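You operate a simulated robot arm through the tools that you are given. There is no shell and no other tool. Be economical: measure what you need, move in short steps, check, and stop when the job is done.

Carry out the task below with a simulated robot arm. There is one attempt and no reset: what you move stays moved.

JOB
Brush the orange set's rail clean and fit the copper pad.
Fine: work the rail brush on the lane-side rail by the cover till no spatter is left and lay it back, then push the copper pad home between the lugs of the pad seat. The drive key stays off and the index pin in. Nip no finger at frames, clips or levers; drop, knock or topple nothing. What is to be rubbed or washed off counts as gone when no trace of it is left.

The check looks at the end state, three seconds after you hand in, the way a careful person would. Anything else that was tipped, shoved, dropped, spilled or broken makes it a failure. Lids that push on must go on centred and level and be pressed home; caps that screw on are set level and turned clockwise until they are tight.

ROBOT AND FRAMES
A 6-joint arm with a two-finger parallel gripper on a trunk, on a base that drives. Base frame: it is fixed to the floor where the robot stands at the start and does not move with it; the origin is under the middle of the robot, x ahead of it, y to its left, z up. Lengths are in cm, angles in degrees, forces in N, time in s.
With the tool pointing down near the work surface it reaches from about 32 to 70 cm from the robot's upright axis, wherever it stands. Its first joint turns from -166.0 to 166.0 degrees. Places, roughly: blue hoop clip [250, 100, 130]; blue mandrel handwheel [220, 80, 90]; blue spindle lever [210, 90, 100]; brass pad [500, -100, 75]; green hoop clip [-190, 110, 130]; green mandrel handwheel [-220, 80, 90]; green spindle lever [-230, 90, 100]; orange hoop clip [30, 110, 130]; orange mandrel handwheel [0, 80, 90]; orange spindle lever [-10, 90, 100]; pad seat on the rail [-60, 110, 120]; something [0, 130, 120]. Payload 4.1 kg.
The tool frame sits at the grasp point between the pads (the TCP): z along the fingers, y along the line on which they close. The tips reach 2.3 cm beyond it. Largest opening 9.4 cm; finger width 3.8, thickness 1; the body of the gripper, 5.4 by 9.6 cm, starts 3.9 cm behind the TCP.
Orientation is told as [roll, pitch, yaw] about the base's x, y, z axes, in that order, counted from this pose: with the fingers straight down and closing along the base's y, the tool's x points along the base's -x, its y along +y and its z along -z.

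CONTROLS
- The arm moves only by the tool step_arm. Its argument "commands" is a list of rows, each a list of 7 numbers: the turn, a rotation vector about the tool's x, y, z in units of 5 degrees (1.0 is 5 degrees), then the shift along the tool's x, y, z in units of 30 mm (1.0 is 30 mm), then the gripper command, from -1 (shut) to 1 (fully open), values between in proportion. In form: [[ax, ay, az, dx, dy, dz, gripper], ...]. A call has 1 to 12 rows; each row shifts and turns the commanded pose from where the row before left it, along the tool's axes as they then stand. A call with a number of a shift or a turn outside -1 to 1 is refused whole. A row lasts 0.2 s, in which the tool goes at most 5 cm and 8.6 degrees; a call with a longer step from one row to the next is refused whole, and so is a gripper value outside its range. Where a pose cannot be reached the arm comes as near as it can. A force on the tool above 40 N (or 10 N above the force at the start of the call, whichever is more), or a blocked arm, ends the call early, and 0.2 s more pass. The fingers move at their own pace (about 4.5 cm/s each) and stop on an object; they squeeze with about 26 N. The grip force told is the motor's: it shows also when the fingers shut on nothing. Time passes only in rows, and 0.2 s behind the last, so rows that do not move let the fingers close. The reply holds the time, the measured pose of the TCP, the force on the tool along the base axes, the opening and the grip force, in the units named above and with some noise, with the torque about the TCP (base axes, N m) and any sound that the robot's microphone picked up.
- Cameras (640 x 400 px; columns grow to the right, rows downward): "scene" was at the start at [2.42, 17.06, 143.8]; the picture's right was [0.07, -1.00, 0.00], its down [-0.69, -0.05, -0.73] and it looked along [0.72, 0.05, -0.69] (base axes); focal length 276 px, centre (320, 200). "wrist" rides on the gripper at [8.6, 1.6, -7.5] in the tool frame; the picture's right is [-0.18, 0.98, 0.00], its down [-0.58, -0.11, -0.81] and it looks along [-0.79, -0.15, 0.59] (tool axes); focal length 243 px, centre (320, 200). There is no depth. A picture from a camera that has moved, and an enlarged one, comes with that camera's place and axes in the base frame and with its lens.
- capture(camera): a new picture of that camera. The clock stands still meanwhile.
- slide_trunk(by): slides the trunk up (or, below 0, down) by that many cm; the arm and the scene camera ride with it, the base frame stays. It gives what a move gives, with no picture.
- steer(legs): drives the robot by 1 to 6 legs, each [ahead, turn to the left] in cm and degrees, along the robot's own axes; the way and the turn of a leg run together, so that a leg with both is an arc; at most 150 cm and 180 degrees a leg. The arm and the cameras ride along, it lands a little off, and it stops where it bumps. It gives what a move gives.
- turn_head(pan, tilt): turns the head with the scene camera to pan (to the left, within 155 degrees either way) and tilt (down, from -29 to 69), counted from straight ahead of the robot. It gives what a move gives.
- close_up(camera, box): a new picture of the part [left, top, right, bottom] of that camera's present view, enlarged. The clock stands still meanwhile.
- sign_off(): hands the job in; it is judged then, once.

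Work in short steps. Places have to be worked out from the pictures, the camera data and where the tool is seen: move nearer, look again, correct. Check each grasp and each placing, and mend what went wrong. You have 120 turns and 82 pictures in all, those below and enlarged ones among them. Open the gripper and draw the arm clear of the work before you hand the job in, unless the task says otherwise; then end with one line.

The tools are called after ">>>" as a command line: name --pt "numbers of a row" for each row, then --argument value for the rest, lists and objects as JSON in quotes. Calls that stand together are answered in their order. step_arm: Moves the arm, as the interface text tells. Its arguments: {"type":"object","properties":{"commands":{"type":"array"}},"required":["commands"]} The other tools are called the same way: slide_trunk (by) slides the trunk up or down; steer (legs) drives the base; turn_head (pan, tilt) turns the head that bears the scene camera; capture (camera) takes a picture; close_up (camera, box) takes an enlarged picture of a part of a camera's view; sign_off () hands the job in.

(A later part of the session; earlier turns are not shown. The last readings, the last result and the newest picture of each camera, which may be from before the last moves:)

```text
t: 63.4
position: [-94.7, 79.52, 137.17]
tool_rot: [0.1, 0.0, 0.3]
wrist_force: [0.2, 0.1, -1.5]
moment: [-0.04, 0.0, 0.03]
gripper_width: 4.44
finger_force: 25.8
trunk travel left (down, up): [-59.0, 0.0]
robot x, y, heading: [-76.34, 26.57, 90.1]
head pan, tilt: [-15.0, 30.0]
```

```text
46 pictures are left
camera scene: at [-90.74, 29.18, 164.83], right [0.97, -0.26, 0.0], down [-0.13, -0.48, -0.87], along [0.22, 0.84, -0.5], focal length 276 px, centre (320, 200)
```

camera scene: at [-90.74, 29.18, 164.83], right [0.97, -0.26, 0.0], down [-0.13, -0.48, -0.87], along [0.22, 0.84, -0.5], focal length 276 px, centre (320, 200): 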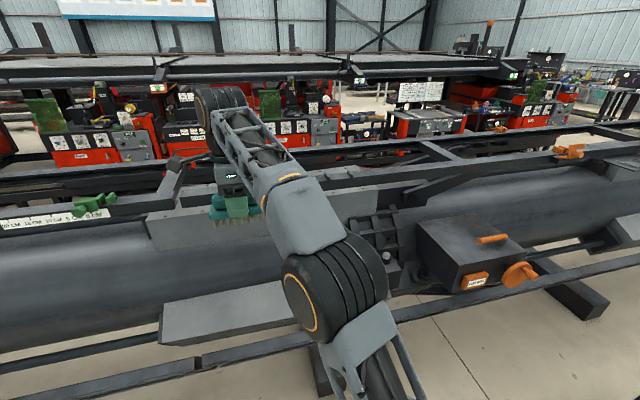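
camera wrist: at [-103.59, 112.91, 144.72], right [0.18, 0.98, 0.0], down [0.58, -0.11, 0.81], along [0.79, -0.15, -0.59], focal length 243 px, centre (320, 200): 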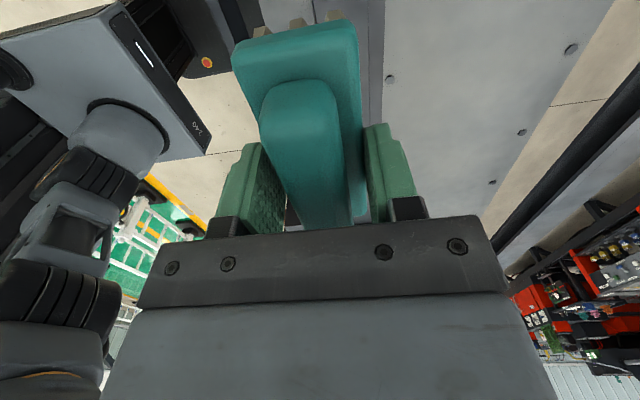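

The arm still blocks the view. I turn right to face the table, which swings the arm away, and look back at the rail.

>>> steer --legs '[[0, -90]]'

>>> turn_head --pan 95 --tilt 25

>>> close_up --camera "scene" --box '[200, 100, 360, 200]'

>>> close_up --camera "scene" --box '[320, 100, 480, 200]'

```text
t: 67.5
position: [-23.97, 45.92, 137.12]
tool_rot: [0.0, 0.0, -88.6]
wrist_force: [-0.5, -0.4, -1.1]
moment: [0.0, 0.03, 0.01]
gripper_width: 4.42
finger_force: 25.6
trunk travel left (down, up): [-59.0, 0.0]
robot x, y, heading: [-76.9, 26.19, 1.7]
head pan, tilt: [-15.0, 30.0]
```

```text
t: 69.4
position: [-24.05, 45.96, 137.09]
tool_rot: [0.0, -0.1, -88.6]
wrist_force: [-0.7, -0.6, 0.4]
moment: [0.0, -0.02, -0.04]
gripper_width: 4.45
finger_force: 25.2
trunk travel left (down, up): [-59.0, 0.0]
robot x, y, heading: [-76.6, 26.6, 1.4]
head pan, tilt: [95.0, 25.0]
```

```text
4.00 times, centred on (280, 150) of scene
camera zoom: at [-83.84, 52.14, 165.63], right [0.99, 0.11, 0.0], down [0.05, -0.42, -0.91], along [-0.1, 0.9, -0.42], focal length 1102 px, centre (480, 400)
```

zoom: 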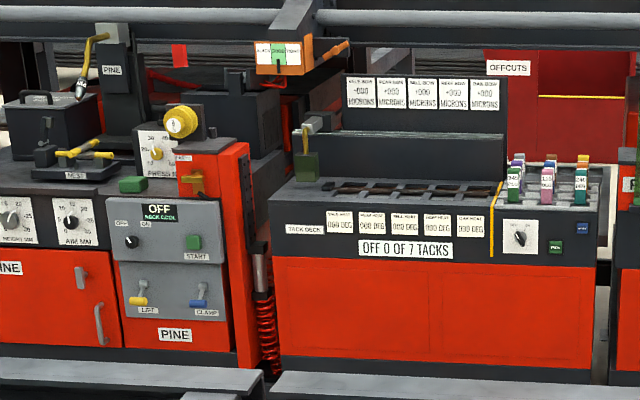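

```text
4.00 times, centred on (400, 150) of scene
camera zoom: at [-83.84, 52.14, 165.63], right [0.99, 0.11, 0.0], down [0.05, -0.42, -0.91], along [-0.1, 0.9, -0.42], focal length 1102 px, centre (0, 400)
```

zoom: 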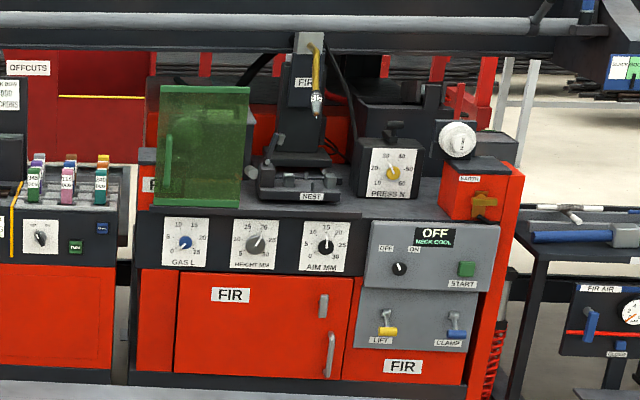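

The view was too high. I take the lower crops, down at the rail and seat.

>>> close_up --camera "scene" --box '[170, 190, 330, 290]'

>>> close_up --camera "scene" --box '[330, 190, 490, 290]'

```text
4.00 times, centred on (250, 240) of scene
camera zoom: at [-83.84, 52.14, 165.63], right [0.99, 0.11, 0.0], down [0.05, -0.42, -0.91], along [-0.1, 0.9, -0.42], focal length 1102 px, centre (600, 40)
```

zoom: 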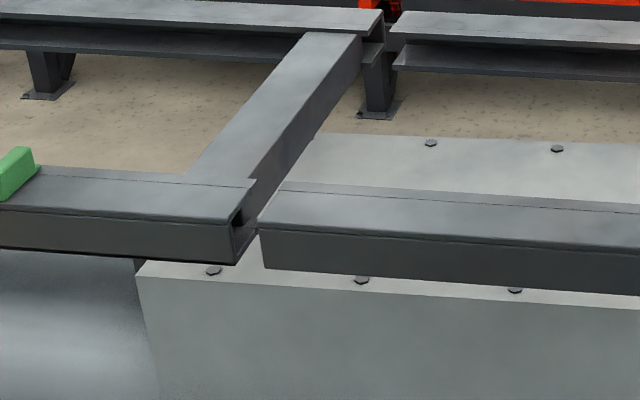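

```text
4.00 times, centred on (410, 240) of scene
camera zoom: at [-83.84, 52.14, 165.63], right [0.99, 0.11, 0.0], down [0.05, -0.42, -0.91], along [-0.1, 0.9, -0.42], focal length 1102 px, centre (-40, 40)
```

zoom: 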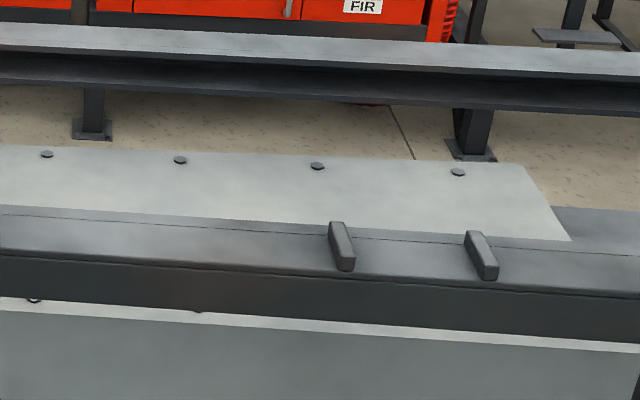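

The whole rail is clean. The seat has two lugs at x≈-66 and x≈-58, a gap of about 7.6 cm. I drive back to the table to lay the brush down.

>>> steer --legs '[[0, -20.5], [81, 0], [0, 19.1]]'

>>> turn_head --pan 4 --tilt 50

>>> capture --camera "scene"

```text
t: 75.9
position: [53.2, 17.57, 137.1]
tool_rot: [0.0, -0.1, -90.3]
wrist_force: [-0.4, -0.8, -1.4]
moment: [-0.01, 0.01, 0.02]
gripper_width: 4.46
finger_force: 26.0
trunk travel left (down, up): [-59.0, 0.0]
robot x, y, heading: [0.06, -0.42, -0.1]
head pan, tilt: [95.0, 25.0]
```

```text
t: 77.6
position: [53.19, 17.62, 137.17]
tool_rot: [-0.2, 0.0, -90.3]
wrist_force: [-0.5, 0.8, -1.1]
moment: [0.01, -0.01, -0.01]
gripper_width: 4.43
finger_force: 25.7
trunk travel left (down, up): [-59.0, 0.0]
robot x, y, heading: [-0.04, -0.39, 0.1]
head pan, tilt: [4.0, 50.0]
```

```text
41 pictures are left
camera scene: at [2.1, 16.86, 161.89], right [0.07, -1.0, 0.0], down [-0.76, -0.05, -0.64], along [0.64, 0.04, -0.77], focal length 276 px, centre (320, 200)
```

scene: 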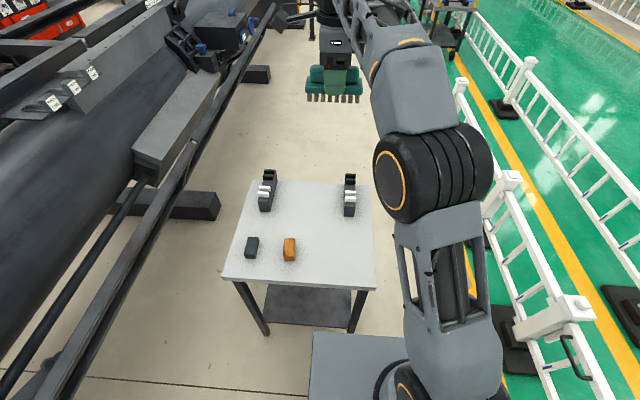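

The base landed within a few millimetres. I lower the trunk and bring the brush over its first place (47.95, 13.45).

>>> slide_trunk --by -19

>>> step_arm --pt "0 0 0 -0.7 -0.88 0 -1" --pt "0 0 0 -0.68 -0.87 0 -1" --pt "0 0 0 0 0 1 -1" --pt "0 0 0 0 0 1 -1" --pt "0 0 0 0 0 1 -1" --pt "0 0 0 0 0 1 -1" --pt "0 0 0 0 0 1 -1" --pt "0 0 0 0 0 1 -1" --pt "0 0 0 0 0 1 -1" --pt "0 0 0 0 0 1 -1" --pt "0 0 0 0 0 1 -1" --pt "0 0 0 0 0 1 -1"

>>> close_up --camera "scene" --box '[240, 140, 400, 240]'

```text
t: 79.7
position: [53.23, 17.57, 118.13]
tool_rot: [0.1, -0.1, -90.3]
wrist_force: [-0.3, -0.5, -1.0]
moment: [-0.01, -0.02, -0.02]
gripper_width: 4.44
finger_force: 26.0
trunk travel left (down, up): [-40.0, 19.0]
robot x, y, heading: [0.07, 0.21, -0.1]
head pan, tilt: [4.0, 50.0]
```

```text
t: 82.3
position: [48.05, 13.61, 88.21]
tool_rot: [-0.1, -0.1, -90.2]
wrist_force: [0.6, -0.2, -0.4]
moment: [-0.02, -0.01, 0.02]
gripper_width: 4.44
finger_force: 26.3
trunk travel left (down, up): [-40.0, 19.0]
robot x, y, heading: [-0.22, -0.34, -0.3]
head pan, tilt: [4.0, 50.0]
```

```text
4.00 times, centred on (320, 190) of scene
camera zoom: at [2.1, 16.86, 142.89], right [0.07, -1.0, 0.0], down [-0.76, -0.05, -0.64], along [0.64, 0.04, -0.77], focal length 1102 px, centre (320, 240)
```

zoom: 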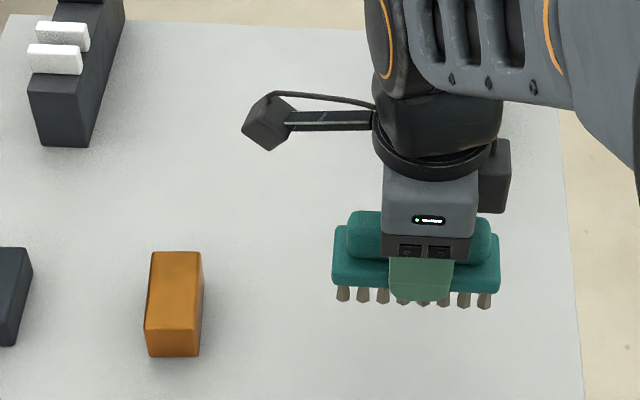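

The brush is above its old place, so I descend slowly until it touches.

>>> step_arm --pt "0 0 0 0 0 0.7 -1" --pt "0 0 0 0 0 0.6 -1" --pt "0 0 0 0 0 0.3 -1" --pt "0 0 0 0 0 0.1 -1" --pt "0 0 0 0 0 0.07 -1" --pt "0 0 0 0 0 0 -1"

>>> step_arm --pt "0 0 0 0 0 0.06 -1" --pt "0 0 0 0 0 0 -1"

```text
t: 83.7
position: [48.01, 13.39, 82.82]
tool_rot: [-0.1, 0.0, -90.2]
wrist_force: [-0.8, -0.4, -1.9]
moment: [0.02, -0.01, 0.03]
gripper_width: 4.44
finger_force: 26.0
trunk travel left (down, up): [-40.0, 19.0]
robot x, y, heading: [0.08, -0.27, -0.0]
head pan, tilt: [4.0, 50.0]
```

```text
t: 84.3
position: [47.97, 13.54, 82.71]
tool_rot: [0.1, 0.1, -90.2]
wrist_force: [-0.8, -0.2, -1.1]
moment: [0.0, 0.03, -0.02]
gripper_width: 4.42
finger_force: 25.8
trunk travel left (down, up): [-40.0, 19.0]
robot x, y, heading: [0.03, -0.56, -0.4]
head pan, tilt: [4.0, 50.0]
```

>>> step_arm --pt "0 0 0 0 0 0.05 -1" --pt "0 0 0 0 0 0.04 -1" --pt "0 0 0 0 0 0 -1"

>>> close_up --camera "scene" --box '[310, 180, 390, 230]'

```text
t: 85.1
position: [47.94, 13.47, 82.46]
tool_rot: [0.0, 0.0, -90.2]
wrist_force: [0.1, -0.6, 4.8]
moment: [0.01, 0.03, 0.02]
gripper_width: 4.45
finger_force: 25.8
trunk travel left (down, up): [-40.0, 19.0]
robot x, y, heading: [0.56, 0.06, -0.1]
head pan, tilt: [4.0, 50.0]
```

```text
8.00 times, centred on (350, 205) of scene
camera zoom: at [2.05, 16.84, 142.9], right [0.07, -1.0, 0.0], down [-0.76, -0.05, -0.64], along [0.64, 0.04, -0.77], focal length 2204 px, centre (80, 160)
```

zoom: 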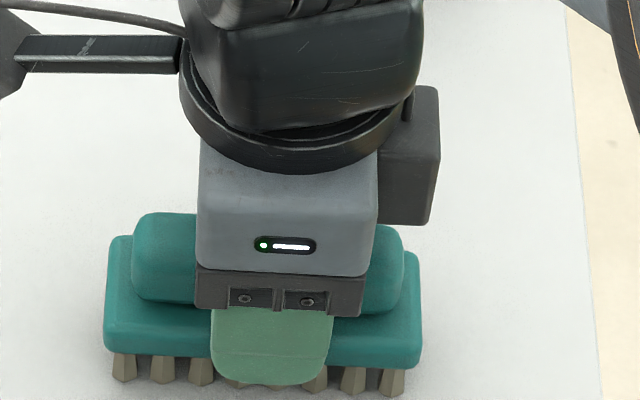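

Contact is light, at 5 N. I release, rise and turn the tool back to close along y.

>>> step_arm --pt "0 0 0 0 0 0 0" --pt "0 0 0 0 0 0 0.4" --pt "0 0 0 0 0 0 0.6" --pt "0 0 0 0 0 -0.5 0.6" --pt "0 0 0 0 0 -1 0.6" --pt "0 0 0 0 0 -1 0.6" --pt "0 0 0 0 0 -1 0.6" --pt "0 0 -1 0 0 -1 0.6" --pt "0 0 -1 0 0 0 0.6" --pt "0 0 -1 0 0 0 0.6" --pt "0 0 -1 0 0 0 0.6" --pt "0 0 -1 0 0 0 0.6"

>>> step_arm --pt "0 0 -1 0 0 0 0.6" --pt "0 0 -1 0 0 0 0.6" --pt "0 0 -1 0 0 0 0.6" --pt "0 0 -1 0 0 0 0.6" --pt "0 0 -1 0 0 0 0.6" --pt "0 0 -1 0 0 0 0.6" --pt "0 0 -1 0 0 0 0.6" --pt "0 0 -1 0 0 0 0.6" --pt "0 0 -1 0 0 0 0.6" --pt "0 0 -1 0 0 0 0.6" --pt "0 0 -1 0 0 0 0.6" --pt "0 0 -1 0 0 0 0.6"

>>> step_arm --pt "0 0 -1 0 0 0 0.6" --pt "0 0 0 0 0.95 0 0.6" --pt "0 0 0 0 0.95 0 0.6" --pt "0 0 0 0 0.95 0 0.6" --pt "0 0 0 0 0.95 0 0.6" --pt "0 0 0 0 0.95 0 0.6" --pt "0 0 0 0 0.9 0 0.6"

>>> close_up --camera "scene" --box '[230, 140, 390, 240]'

>>> capture --camera "wrist"

```text
t: 87.7
position: [47.95, 13.38, 95.93]
tool_rot: [-0.2, 0.0, -65.1]
wrist_force: [0.7, 0.4, 0.1]
moment: [0.01, 0.0, 0.0]
gripper_width: 7.53
finger_force: 0.1
trunk travel left (down, up): [-40.0, 19.0]
robot x, y, heading: [0.0, 0.16, -0.1]
head pan, tilt: [4.0, 50.0]
```

```text
t: 90.3
position: [47.95, 13.45, 95.98]
tool_rot: [0.0, 0.1, -5.1]
wrist_force: [-0.5, 0.6, -0.1]
moment: [0.0, 0.01, 0.01]
gripper_width: 7.51
finger_force: 0.0
trunk travel left (down, up): [-40.0, 19.0]
robot x, y, heading: [0.1, -0.29, -0.2]
head pan, tilt: [4.0, 50.0]
```

```text
t: 91.9
position: [48.22, 30.57, 95.93]
tool_rot: [0.1, 0.1, -0.2]
wrist_force: [-0.2, 0.3, -0.4]
moment: [0.01, 0.01, -0.01]
gripper_width: 7.52
finger_force: 0.1
trunk travel left (down, up): [-40.0, 19.0]
robot x, y, heading: [0.17, -0.2, -0.0]
head pan, tilt: [4.0, 50.0]
```

```text
4.00 times, centred on (310, 190) of scene
camera zoom: at [2.08, 16.86, 142.88], right [0.07, -1.0, 0.0], down [-0.76, -0.05, -0.64], along [0.64, 0.04, -0.77], focal length 1102 px, centre (360, 240)
```

zoom: 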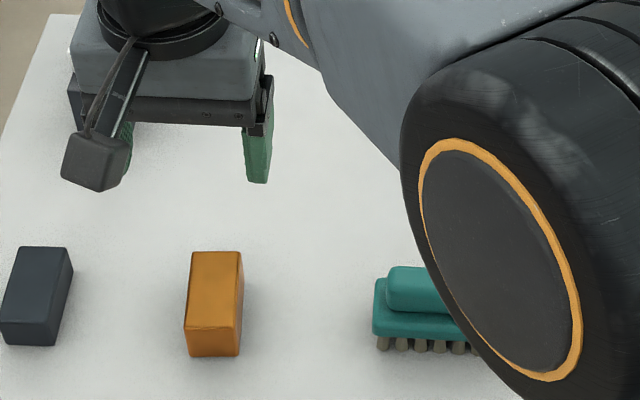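

```text
37 pictures are left
camera wrist: at [39.48, 32.33, 103.42], right [0.19, 0.98, 0.0], down [0.58, -0.11, 0.81], along [0.79, -0.15, -0.59], focal length 243 px, centre (320, 200)
```

wrist: 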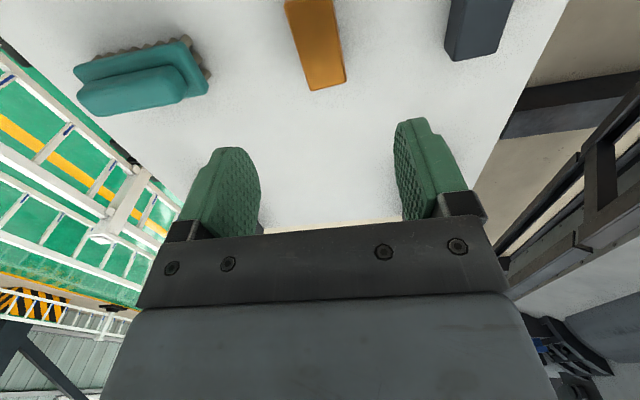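

The pad is about 6.9 × 3.7 × 3.1 cm, centred near (48.2, 30.4) and turned about 3°. I turn the tool to match, descend until the tips are 1.3 cm above the table, and close.

>>> step_arm --pt "0 0 -0.5 0 -0.04 0.9 0.6" --pt "0 0 0 0 0 0.9 0.6" --pt "0 0 0 0 0 0.9 0.6" --pt "0 0 0 0 0 0.9 0.6" --pt "0 0 0 0 0 0.7 0.6" --pt "0 0 0 0 0 0.45 0.6" --pt "0 0 0 0 0 0 0.6"

>>> close_up --camera "scene" --box '[230, 150, 350, 225]'

>>> capture --camera "wrist"

```text
t: 93.5
position: [47.98, 30.12, 81.61]
tool_rot: [0.0, 0.0, 2.4]
wrist_force: [0.1, 0.3, 1.0]
moment: [0.02, 0.02, 0.04]
gripper_width: 7.53
finger_force: 0.1
trunk travel left (down, up): [-40.0, 19.0]
robot x, y, heading: [-0.04, 0.09, -0.2]
head pan, tilt: [4.0, 50.0]
```

```text
5.33 times, centred on (290, 188) of scene
camera zoom: at [2.09, 16.86, 142.88], right [0.07, -1.0, 0.0], down [-0.76, -0.05, -0.64], along [0.64, 0.04, -0.77], focal length 1469 px, centre (480, 267)
```

zoom: 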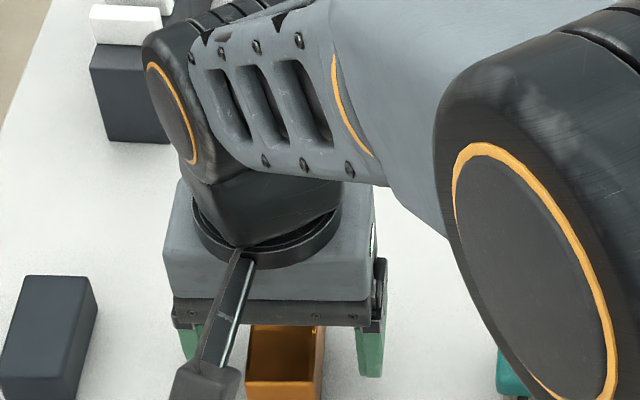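

```text
35 pictures are left
camera wrist: at [39.24, 31.56, 89.09], right [0.14, 0.99, 0.0], down [0.59, -0.08, 0.81], along [0.8, -0.12, -0.59], focal length 243 px, centre (320, 200)
```

wrist: 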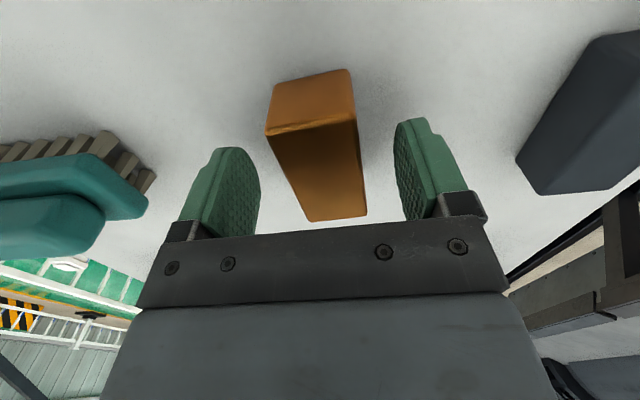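

The pad is centred between the fingers, so I close and lift slightly.

>>> step_arm --pt "0 0 0 0 0 0 0" --pt "0 0 0 0 0 0 -0.3" --pt "0 0 0 0 0 0 -1" --pt "0 0 0 0 0 0 -1" --pt "0 0 0 0 0 0 -1" --pt "0 0 0 0 0 0 -1"

>>> step_arm --pt "0 0 0 0 0 -0.5 -1" --pt "0 0 0 0 0 -1 -1" --pt "0 0 0 0 0 -1 -1" --pt "0 0 0 0 0 -1 -1" --pt "0 0 0 0 0 0 -1"

>>> capture --camera "wrist"

>>> capture --camera "scene"

```text
t: 94.9
position: [48.06, 30.19, 81.55]
tool_rot: [0.0, 0.0, 2.4]
wrist_force: [-0.2, 1.5, 0.8]
moment: [0.08, -0.12, 0.0]
gripper_width: 3.59
finger_force: 26.0
trunk travel left (down, up): [-40.0, 19.0]
robot x, y, heading: [0.2, -0.28, -0.0]
head pan, tilt: [4.0, 50.0]
```

```text
t: 96.1
position: [47.91, 30.39, 92.16]
tool_rot: [-0.1, 0.1, 2.5]
wrist_force: [0.8, -0.6, -3.2]
moment: [-0.02, -0.04, 0.0]
gripper_width: 3.6
finger_force: 26.0
trunk travel left (down, up): [-40.0, 19.0]
robot x, y, heading: [0.42, -0.09, 0.0]
head pan, tilt: [4.0, 50.0]
```

```text
34 pictures are left
camera wrist: at [39.11, 31.7, 99.66], right [0.14, 0.99, 0.0], down [0.59, -0.08, 0.81], along [0.8, -0.12, -0.59], focal length 243 px, centre (320, 200)
```

wrist: 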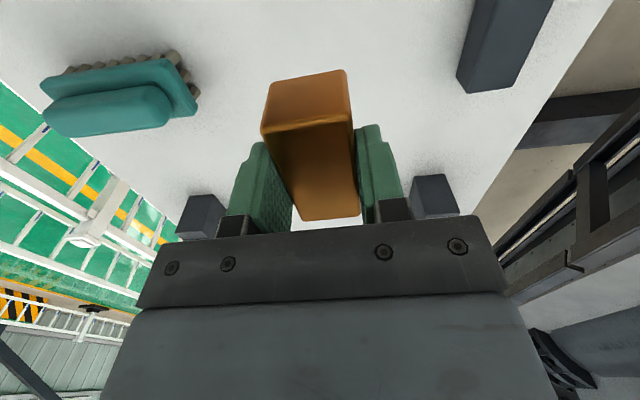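

```text
33 pictures are left
camera scene: at [2.09, 16.86, 142.88], right [0.07, -1.0, 0.0], down [-0.76, -0.05, -0.64], along [0.64, 0.04, -0.77], focal length 276 px, centre (320, 200)
```

scene: 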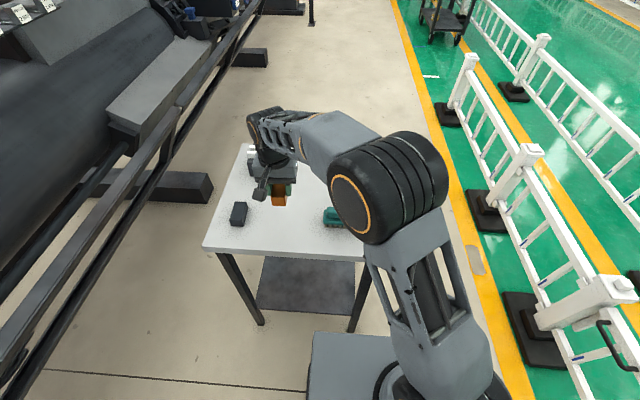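

The pad is held; its bottom is 3.55 cm below the TCP. I lift, turn the tool by -90° relative to the robot, raise the trunk and draw the arm in toward y=13.

>>> step_arm --pt "0 0 1 0 0 -1 -1" --pt "0 0 1 0 0 -1 -1" --pt "0 0 1 0 0 -1 -1" --pt "0 0 1 0 0 -1 -1" --pt "0 0 1 0 0 -1 -1" --pt "0 0 1 0 0 -1 -1" --pt "0 0 1 0 0 -1 -1" --pt "0 0 1 0 0 0 -1" --pt "0 0 1 0 0 0 -1" --pt "0 0 1 0 0 0 -1" --pt "0 0 1 0 0 0 -1" --pt "0 0 1 0 0 0 -1"

>>> step_arm --pt "0 0 1 0 0 0 -1" --pt "0 0 1 0 0 0 -1" --pt "0 0 1 0 0 0 -1" --pt "0 0 1 0 0 0 -1" --pt "0 0 1 0 0 0 -1" --pt "0 0 1 0 0 0 -1" --pt "0 0 0.5 0 0 0 -1" --pt "0 0 0 -1 0 0 -1" --pt "0 0 0 -1 0 0 -1" --pt "0 0 0 -1 0 0 -1" --pt "0 0 0 -1 0 0 -1" --pt "0 0 0 -1 0 0 -1"

>>> slide_trunk --by 19

>>> steer --legs '[[0, 175]]'

```text
t: 98.7
position: [48.01, 30.19, 113.16]
tool_rot: [-0.2, 0.0, -57.8]
wrist_force: [-0.2, 0.0, -3.7]
moment: [0.02, 0.02, 0.0]
gripper_width: 3.56
finger_force: 26.2
trunk travel left (down, up): [-40.0, 19.0]
robot x, y, heading: [0.09, -0.32, -0.1]
head pan, tilt: [4.0, 50.0]
```

```text
t: 101.3
position: [48.04, 15.42, 113.24]
tool_rot: [0.0, 0.0, -90.1]
wrist_force: [0.3, -0.4, -4.8]
moment: [0.01, -0.02, -0.02]
gripper_width: 3.6
finger_force: 26.3
trunk travel left (down, up): [-40.0, 19.0]
robot x, y, heading: [0.13, -0.66, -0.3]
head pan, tilt: [4.0, 50.0]
```

```text
t: 103.4
position: [47.95, 15.37, 132.32]
tool_rot: [-0.2, -0.1, -90.2]
wrist_force: [0.6, 0.1, -4.0]
moment: [-0.03, 0.02, 0.0]
gripper_width: 3.59
finger_force: 25.9
trunk travel left (down, up): [-59.0, 0.0]
robot x, y, heading: [0.31, -0.33, -0.0]
head pan, tilt: [4.0, 50.0]
```

```text
t: 111.0
position: [-48.56, -12.84, 132.29]
tool_rot: [-0.1, -0.1, 86.4]
wrist_force: [-0.2, -0.1, -4.0]
moment: [0.0, -0.01, 0.0]
gripper_width: 3.6
finger_force: 25.9
trunk travel left (down, up): [-59.0, 0.0]
robot x, y, heading: [0.46, -0.49, 176.6]
head pan, tilt: [4.0, 50.0]
```

I drive along and turn to face the seat.

>>> steer --legs '[[55, 0], [0, -86.6]]'

>>> steer --legs '[[30, 0]]'

>>> turn_head --pan -5 --tilt 40

>>> capture --camera "scene"

```text
t: 117.9
position: [-70.19, 51.3, 132.31]
tool_rot: [0.0, 0.0, -0.7]
wrist_force: [-0.4, -0.5, -4.1]
moment: [-0.01, -0.02, 0.01]
gripper_width: 3.6
finger_force: 26.6
trunk travel left (down, up): [-59.0, 0.0]
robot x, y, heading: [-54.91, 3.52, 89.4]
head pan, tilt: [4.0, 50.0]
```

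```text
t: 119.9
position: [-69.98, 80.71, 132.38]
tool_rot: [-0.1, -0.1, -0.6]
wrist_force: [0.1, 0.5, -4.6]
moment: [-0.04, 0.0, 0.0]
gripper_width: 3.6
finger_force: 26.2
trunk travel left (down, up): [-59.0, 0.0]
robot x, y, heading: [-54.42, 32.84, 89.6]
head pan, tilt: [4.0, 50.0]
```

```text
t: 120.6
position: [-69.97, 80.62, 132.15]
tool_rot: [-0.1, 0.0, -0.6]
wrist_force: [-0.1, 0.1, -4.0]
moment: [-0.01, 0.0, 0.01]
gripper_width: 3.58
finger_force: 25.8
trunk travel left (down, up): [-59.0, 0.0]
robot x, y, heading: [-54.63, 32.76, 89.5]
head pan, tilt: [-5.0, 40.0]
```

```text
32 pictures are left
camera scene: at [-70.39, 35.27, 163.3], right [1.0, -0.1, 0.0], down [-0.06, -0.64, -0.77], along [0.07, 0.76, -0.64], focal length 276 px, centre (320, 200)
```

scene: 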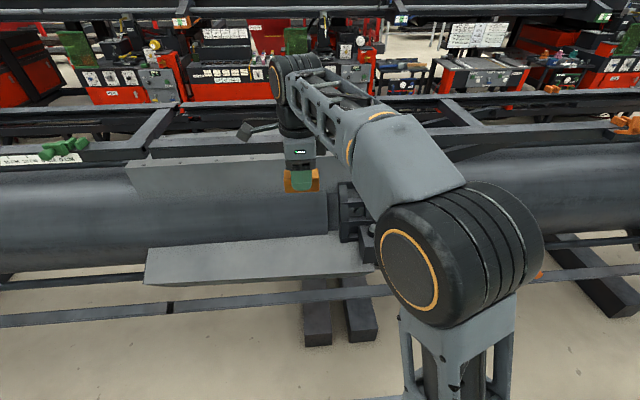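

The arm hides the seat from here. I shift the robot about 8 cm to the right by an S-move, so that the seat lies ahead and left as it did when brushing.

>>> steer --legs '[[0, -30], [16, 0], [0, 30.4]]'

>>> turn_head --pan 0 --tilt 40

>>> capture --camera "scene"

```text
t: 125.0
position: [-61.29, 94.51, 132.24]
tool_rot: [-0.1, -0.2, -1.1]
wrist_force: [-0.5, 0.2, -4.1]
moment: [0.0, 0.01, 0.0]
gripper_width: 3.58
finger_force: 25.9
trunk travel left (down, up): [-59.0, 0.0]
robot x, y, heading: [-46.26, 46.53, 89.0]
head pan, tilt: [-5.0, 40.0]
```

```text
t: 125.7
position: [-61.32, 94.61, 132.24]
tool_rot: [-0.1, -0.1, -0.9]
wrist_force: [-1.0, -0.1, -3.1]
moment: [-0.01, 0.0, -0.01]
gripper_width: 3.62
finger_force: 26.0
trunk travel left (down, up): [-59.0, 0.0]
robot x, y, heading: [-46.27, 46.63, 89.0]
head pan, tilt: [0.0, 40.0]
```

```text
31 pictures are left
camera scene: at [-62.79, 49.22, 163.3], right [1.0, -0.02, 0.0], down [-0.01, -0.64, -0.77], along [0.01, 0.77, -0.64], focal length 276 px, centre (320, 200)
```

scene: 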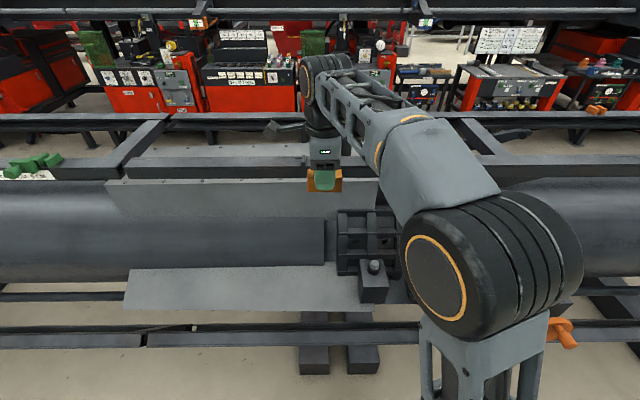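

I raise the tool 3 cm, drive 11 cm closer and look again.

>>> step_arm --pt "0 0 0 0 0 -1 -1"

>>> steer --legs '[[11, 0.9]]'

>>> close_up --camera "scene" --box '[240, 90, 400, 190]'

>>> capture --camera "wrist"

```text
t: 126.0
position: [-61.18, 94.42, 135.34]
tool_rot: [-0.2, -0.1, -1.0]
wrist_force: [-0.3, -0.5, -4.3]
moment: [0.02, -0.01, 0.02]
gripper_width: 3.6
finger_force: 25.8
trunk travel left (down, up): [-59.0, 0.0]
robot x, y, heading: [-46.57, 46.5, 89.1]
head pan, tilt: [0.0, 40.0]
```

```text
t: 127.2
position: [-61.99, 105.42, 135.27]
tool_rot: [-0.1, -0.1, 0.0]
wrist_force: [0.3, 0.1, -3.8]
moment: [-0.01, -0.02, -0.01]
gripper_width: 3.6
finger_force: 25.8
trunk travel left (down, up): [-59.0, 0.0]
robot x, y, heading: [-46.34, 57.14, 89.7]
head pan, tilt: [0.0, 40.0]
```

```text
4.00 times, centred on (320, 140) of scene
camera zoom: at [-62.75, 60.06, 163.3], right [1.0, 0.0, 0.0], down [0.0, -0.64, -0.77], along [0.0, 0.77, -0.64], focal length 1102 px, centre (320, 440)
```

zoom: 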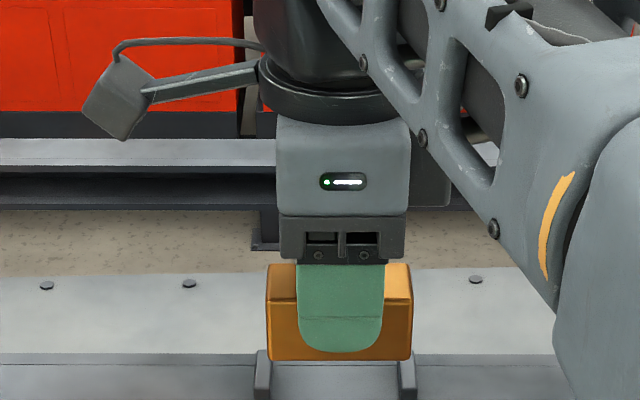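

```text
29 pictures are left
camera wrist: at [-70.7, 107.14, 142.75], right [0.18, 0.98, 0.0], down [0.58, -0.11, 0.81], along [0.79, -0.15, -0.59], focal length 243 px, centre (320, 200)
```

wrist: 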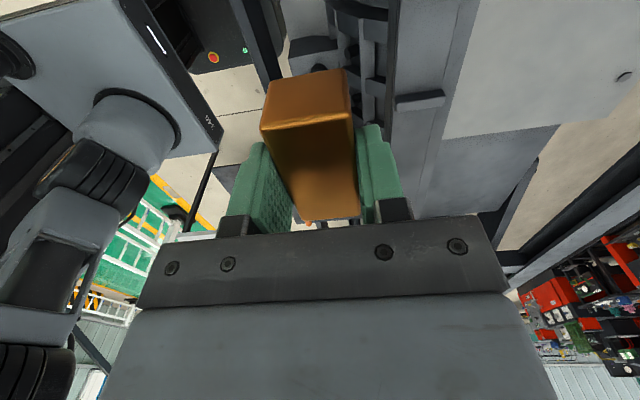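

The alignment is good. I take a precise view of the lugs lower in the picture.

>>> close_up --camera "scene" --box '[280, 160, 360, 210]'

```text
8.00 times, centred on (320, 185) of scene
camera zoom: at [-62.75, 60.06, 163.3], right [1.0, 0.0, 0.0], down [0.0, -0.64, -0.77], along [0.0, 0.77, -0.64], focal length 2204 px, centre (320, 320)
```

zoom: 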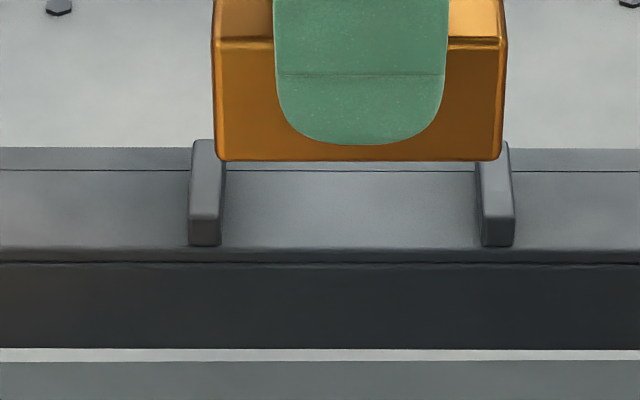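

The lugs' centre is x≈-61.8, and the pad is already at -61.77. The gap is 7.64 cm against the pad's 6.97. I move over the rail to y≈113.3 and descend to just above the lugs.

>>> step_arm --pt "0 0 0 0 0.9 0 -1" --pt "0 0 0 0 0.9 0 -1" --pt "0 0 0 0 0.83 0 -1" --pt "0 0 0 0 0 0.8 -1" --pt "0 0 0 0 0 0.8 -1" --pt "0 0 0 0 0 0.4 -1" --pt "0 0 0 0 0 0 -1"

>>> close_up --camera "scene" --box '[280, 145, 360, 195]'

>>> capture --camera "wrist"

```text
t: 128.8
position: [-62.02, 112.9, 129.26]
tool_rot: [-0.1, -0.1, 0.0]
wrist_force: [-1.1, -2.0, -4.5]
moment: [-0.03, -0.01, 0.0]
gripper_width: 3.58
finger_force: 26.3
trunk travel left (down, up): [-59.0, 0.0]
robot x, y, heading: [-46.55, 57.71, 90.2]
head pan, tilt: [0.0, 40.0]
```

```text
8.00 times, centred on (320, 170) of scene
camera zoom: at [-62.73, 59.9, 163.3], right [1.0, 0.0, 0.0], down [0.0, -0.64, -0.77], along [0.0, 0.77, -0.64], focal length 2204 px, centre (320, 440)
```

zoom: 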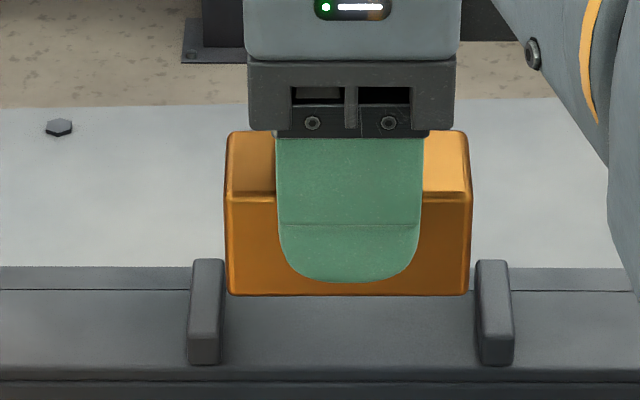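

```text
26 pictures are left
camera wrist: at [-70.81, 114.67, 136.72], right [0.18, 0.98, 0.0], down [0.58, -0.11, 0.81], along [0.79, -0.15, -0.59], focal length 243 px, centre (320, 200)
```

wrist: 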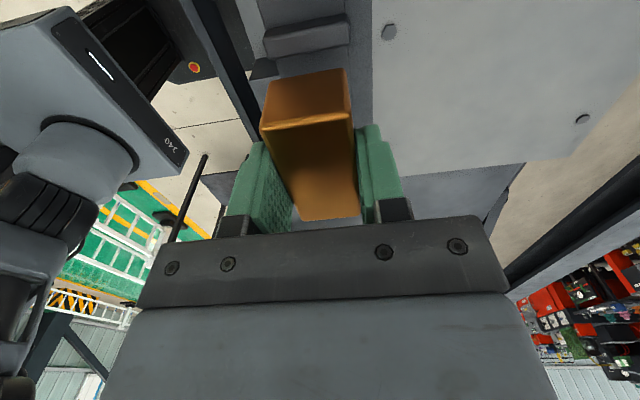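

The pad is aligned with the lugs in x and y. I nudge x +0.1 and lower into the gap in small steps.

>>> step_arm --pt "0 0 0 -0.03 0 0.2 -1" --pt "0 0 0 0 0 0.2 -1" --pt "0 0 0 0 0 0.1 -1" --pt "0 0 0 0 0 0 -1"

>>> close_up --camera "scene" --box '[280, 145, 360, 195]'

```text
t: 129.8
position: [-61.77, 113.07, 127.83]
tool_rot: [-0.2, -0.1, 0.0]
wrist_force: [0.1, -0.3, -3.7]
moment: [0.02, 0.01, -0.01]
gripper_width: 3.59
finger_force: 26.1
trunk travel left (down, up): [-59.0, 0.0]
robot x, y, heading: [-46.05, 57.39, 90.2]
head pan, tilt: [0.0, 40.0]
```

```text
8.00 times, centred on (320, 170) of scene
camera zoom: at [-62.74, 59.91, 163.3], right [1.0, 0.0, 0.0], down [0.0, -0.64, -0.77], along [0.0, 0.77, -0.64], focal length 2204 px, centre (320, 440)
```

zoom: 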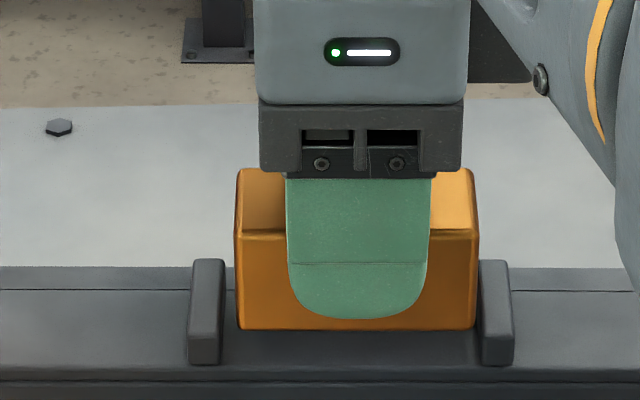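

The pad is entering the gap and sits about 0.15 cm to the right. I recentre and go on down to contact.

>>> step_arm --pt "0 0 0 0.045 0 0 -1" --pt "0 0 0 0 0 0.1 -1" --pt "0 0 0 0 0 0.1 -1" --pt "0 0 0 0 0 0 -1"

>>> close_up --camera "scene" --box '[280, 145, 360, 195]'

```text
t: 130.8
position: [-61.93, 113.08, 127.21]
tool_rot: [-0.1, -0.1, 0.0]
wrist_force: [0.4, -0.5, -4.1]
moment: [-0.01, -0.01, -0.02]
gripper_width: 3.56
finger_force: 26.4
trunk travel left (down, up): [-59.0, 0.0]
robot x, y, heading: [-46.26, 57.34, 90.0]
head pan, tilt: [0.0, 40.0]
```

```text
8.00 times, centred on (320, 170) of scene
camera zoom: at [-62.74, 59.91, 163.3], right [1.0, 0.0, 0.0], down [0.0, -0.64, -0.77], along [0.0, 0.77, -0.64], focal length 2204 px, centre (320, 440)
```

zoom: 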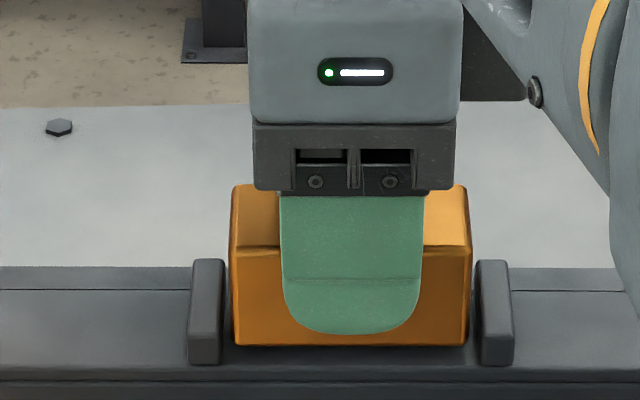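

It is centred now. I lower in tiny steps until it touches.

>>> step_arm --pt "0 0 0 0 0 0.07 -1" --pt "0 0 0 0 0 0.07 -1" --pt "0 0 0 0 0 0.05 -1" --pt "0 0 0 0 0 0 -1"

```text
t: 131.8
position: [-61.92, 113.06, 126.88]
tool_rot: [0.1, 0.0, 0.0]
wrist_force: [0.0, 1.7, 14.2]
moment: [-0.15, -0.56, 0.03]
gripper_width: 3.6
finger_force: 26.2
trunk travel left (down, up): [-59.0, 0.0]
robot x, y, heading: [-46.3, 57.79, 90.0]
head pan, tilt: [0.0, 40.0]
```

Contact came at z≈126.9. I check the picture, then press a bit harder.

>>> step_arm --pt "0 0 0 0 0 0.05 -1" --pt "0 0 0 0 0 0 -1"

>>> close_up --camera "scene" --box '[280, 145, 360, 195]'

>>> close_up --camera "wrist" --box '[220, 0, 420, 125]'

```text
t: 132.4
position: [-61.92, 113.07, 126.64]
tool_rot: [0.1, 0.0, -0.1]
wrist_force: [-0.7, 3.8, 18.6]
moment: [0.01, 0.08, -0.04]
gripper_width: 3.56
finger_force: 25.7
trunk travel left (down, up): [-59.0, 0.0]
robot x, y, heading: [-46.6, 57.5, 90.0]
head pan, tilt: [0.0, 40.0]
```

```text
8.00 times, centred on (320, 170) of scene
camera zoom: at [-62.7, 59.78, 163.32], right [1.0, 0.0, 0.0], down [0.0, -0.64, -0.77], along [0.0, 0.77, -0.64], focal length 2204 px, centre (320, 440)
```

zoom: 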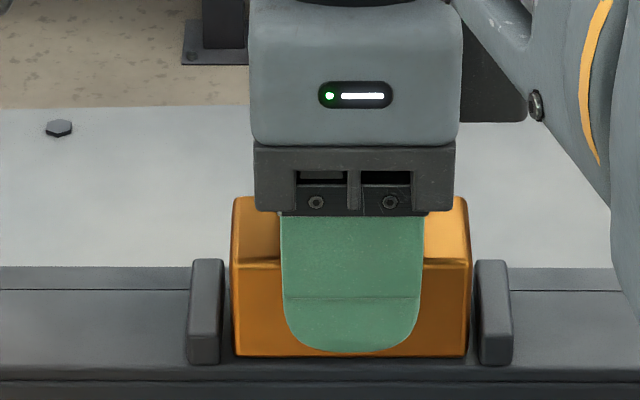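

```text
3.20 times, centred on (320, 62) of wrist
camera zoom: at [-70.68, 114.76, 134.18], right [0.18, 0.98, 0.0], down [0.58, -0.11, 0.81], along [0.79, -0.15, -0.59], focal length 776 px, centre (320, 640)
```

zoom: 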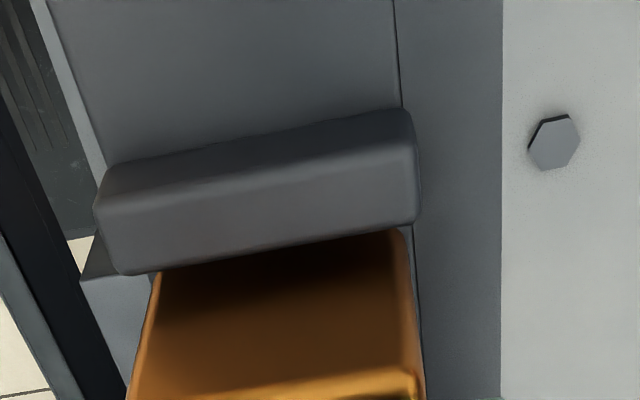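

The pad rests on the rail between the lugs but sits about 0.2 cm toward +y of the lugs' middle. I ease up, shift -0.2 cm in y and press down again.

>>> step_arm --pt "0 0 0 0 0 -0.12 -1" --pt "0 0 0 0 -0.07 0 -1" --pt "0 0 0 0 0 0.07 -1" --pt "0 0 0 0 0 0.06 -1" --pt "0 0 0 0 0 0.03 -1" --pt "0 0 0 0 0 0 -1"

>>> close_up --camera "wrist" --box '[220, 0, 420, 125]'

```text
t: 133.8
position: [-61.94, 113.12, 126.53]
tool_rot: [0.1, -0.1, -0.1]
wrist_force: [-2.5, 16.9, 19.0]
moment: [0.19, 0.09, 0.1]
gripper_width: 3.6
finger_force: 25.8
trunk travel left (down, up): [-59.0, 0.0]
robot x, y, heading: [-46.56, 57.16, 89.8]
head pan, tilt: [0.0, 40.0]
```

```text
3.20 times, centred on (320, 62) of wrist
camera zoom: at [-70.66, 114.77, 133.92], right [0.19, 0.98, 0.0], down [0.58, -0.11, 0.81], along [0.79, -0.15, -0.59], focal length 776 px, centre (320, 640)
```

zoom: 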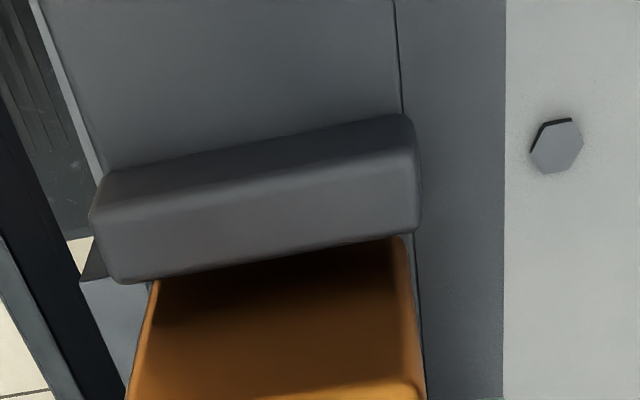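

The pad no longer shifts (17 N sideways), so it looks seated. I take off the side load, press once more to be sure and look.

>>> step_arm --pt "0 0 0 0 0.07 0 -1" --pt "0 0 0 0 0 0.05 -1" --pt "0 0 0 0 0 0.05 -1" --pt "0 0 0 0 0 0 -1"

>>> close_up --camera "scene" --box '[280, 145, 360, 195]'

```text
t: 134.8
position: [-62.07, 113.06, 126.1]
tool_rot: [-0.2, -0.1, -0.2]
wrist_force: [1.6, 5.4, 19.1]
moment: [0.13, -0.06, 0.04]
gripper_width: 3.57
finger_force: 26.1
trunk travel left (down, up): [-59.0, 0.0]
robot x, y, heading: [-46.39, 57.56, 89.9]
head pan, tilt: [0.0, 40.0]
```

```text
8.00 times, centred on (320, 170) of scene
camera zoom: at [-62.64, 59.79, 163.32], right [1.0, 0.0, 0.0], down [0.0, -0.64, -0.77], along [0.0, 0.77, -0.64], focal length 2204 px, centre (320, 440)
```

zoom: 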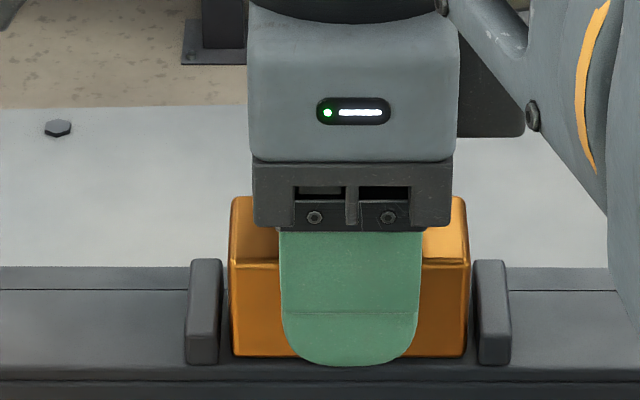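

The fingers slid down while the pad stayed fixed. I open, rise, and will press the pad's top with closed fingertips.

>>> step_arm --pt "0 0 0 0 0 0 0" --pt "0 0 0 0 0 0 0.2" --pt "0 0 0 0 0 0 0.2" --pt "0 0 0 0 0 -0.5 0.2" --pt "0 0 0 0 0 -0.8 0.2" --pt "0 0 0 0 0 -0.8 0.2" --pt "0 0 0 0 0 0 -0.4" --pt "0 0 0 0 0 0 -1" --pt "0 0 0 0 0 0 -1"

>>> close_up --camera "scene" --box '[280, 145, 360, 195]'

>>> capture --camera "wrist"

```text
t: 136.8
position: [-62.01, 113.26, 132.27]
tool_rot: [-0.1, -0.1, 0.0]
wrist_force: [-0.2, 0.7, -0.9]
moment: [0.02, 0.02, 0.01]
gripper_width: 0.0
finger_force: 14.2
trunk travel left (down, up): [-59.0, 0.0]
robot x, y, heading: [-46.35, 57.47, 90.2]
head pan, tilt: [0.0, 40.0]
```

```text
8.00 times, centred on (320, 170) of scene
camera zoom: at [-62.73, 59.87, 163.3], right [1.0, 0.0, 0.0], down [0.0, -0.64, -0.77], along [0.0, 0.77, -0.64], focal length 2204 px, centre (320, 440)
```

zoom: 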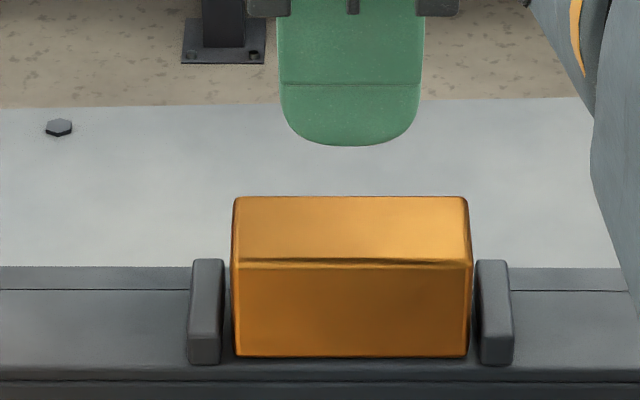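

```text
18 pictures are left
camera wrist: at [-70.78, 114.93, 139.83], right [0.18, 0.98, 0.0], down [0.58, -0.11, 0.81], along [0.79, -0.15, -0.59], focal length 243 px, centre (320, 200)
```

wrist: 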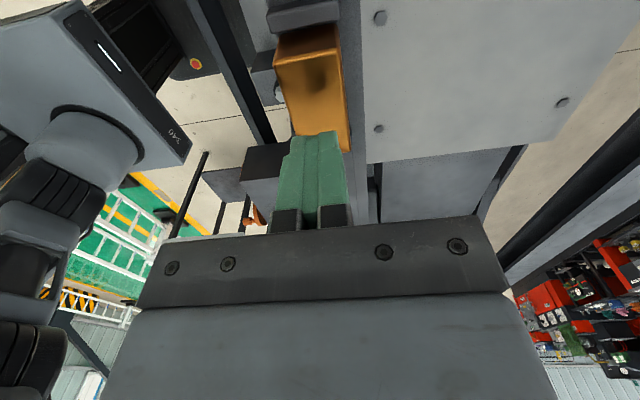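

The pad sits level and square between the lugs. I press on its top with the closed fingertips to be sure it is home.

>>> step_arm --pt "0 0 0 -0.05 -0.04 0.6 -1" --pt "0 0 0 0 0 0.25 -1" --pt "0 0 0 0 0 0.12 -1" --pt "0 0 0 0 0 0.08 -1" --pt "0 0 0 0 0 0.08 -1" --pt "0 0 0 0 0 0 -1"

```text
t: 138.2
position: [-61.68, 113.03, 129.09]
tool_rot: [0.2, -0.1, -0.1]
wrist_force: [-0.4, 6.8, 15.2]
moment: [0.14, 0.0, 0.01]
gripper_width: 0.0
finger_force: 25.4
trunk travel left (down, up): [-59.0, 0.0]
robot x, y, heading: [-46.47, 57.33, 89.8]
head pan, tilt: [0.0, 40.0]
```

>>> step_arm --pt "0 0 0 0 0 0.08 -1" --pt "0 0 0 0 0 0.08 -1" --pt "0 0 0 0 0 0.06 -1" --pt "0 0 0 0 0 0 -1"

```text
t: 138.8
position: [-61.79, 113.0, 129.16]
tool_rot: [0.9, 0.0, -0.1]
wrist_force: [-1.0, 0.1, 8.3]
moment: [-0.05, -0.12, 0.0]
gripper_width: 0.0
finger_force: 26.3
trunk travel left (down, up): [-59.0, 0.0]
robot x, y, heading: [-46.09, 57.37, 90.0]
head pan, tilt: [0.0, 40.0]
stopped in row 2: the force on the tool passed its limit (the readings are from after the stop); the commanded pose is now the measured one
```

It took over 40 N without sinking, so the pad is home. I rise clear and look.

>>> step_arm --pt "0 0 0 0 0 -0.8 -1" --pt "0 0 0 0 0 -1 -1" --pt "0 0 0 0 0 -1 -1" --pt "0 0 0 0 -1 0 -1" --pt "0 0 0 0 -1 0 -0.5" --pt "0 0 0 0 0 0 0.5"

>>> steer --legs '[[-30, 0]]'

>>> steer --legs '[[0, -90]]'

>>> turn_head --pan 100 --tilt 35

>>> capture --camera "scene"

```text
t: 140.2
position: [-61.68, 107.08, 137.35]
tool_rot: [0.6, 0.1, -0.2]
wrist_force: [-0.7, 0.6, 1.2]
moment: [0.0, -0.03, -0.02]
gripper_width: 4.94
finger_force: 0.1
trunk travel left (down, up): [-59.0, 0.0]
robot x, y, heading: [-46.39, 58.04, 89.8]
head pan, tilt: [0.0, 40.0]
```

```text
t: 142.2
position: [-61.59, 77.05, 137.47]
tool_rot: [0.6, 0.0, -0.4]
wrist_force: [0.0, 0.2, 0.3]
moment: [0.01, 0.0, -0.01]
gripper_width: 7.07
finger_force: 0.1
trunk travel left (down, up): [-59.0, 0.0]
robot x, y, heading: [-46.57, 27.04, 89.7]
head pan, tilt: [0.0, 40.0]
```

```text
t: 146.4
position: [2.8, 43.75, 137.37]
tool_rot: [0.6, 0.0, -88.9]
wrist_force: [-0.4, -0.4, 0.4]
moment: [0.02, 0.01, 0.0]
gripper_width: 7.04
finger_force: 0.0
trunk travel left (down, up): [-59.0, 0.0]
robot x, y, heading: [-46.22, 27.85, 0.9]
head pan, tilt: [0.0, 40.0]
```

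```text
t: 148.1
position: [2.87, 43.82, 137.43]
tool_rot: [0.5, 0.0, -89.0]
wrist_force: [0.1, 0.5, 0.0]
moment: [-0.01, 0.0, 0.02]
gripper_width: 7.04
finger_force: 0.1
trunk travel left (down, up): [-59.0, 0.0]
robot x, y, heading: [-46.24, 27.28, 1.2]
head pan, tilt: [100.0, 35.0]
```

```text
17 pictures are left
camera scene: at [-54.14, 52.58, 164.06], right [0.98, 0.19, 0.0], down [0.11, -0.56, -0.82], along [-0.16, 0.8, -0.57], focal length 276 px, centre (320, 200)
```

scene: 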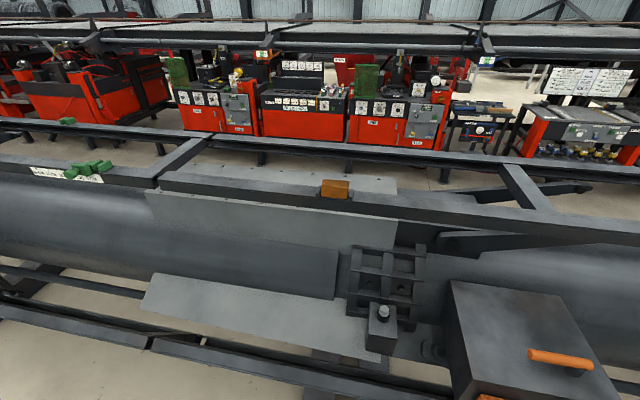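

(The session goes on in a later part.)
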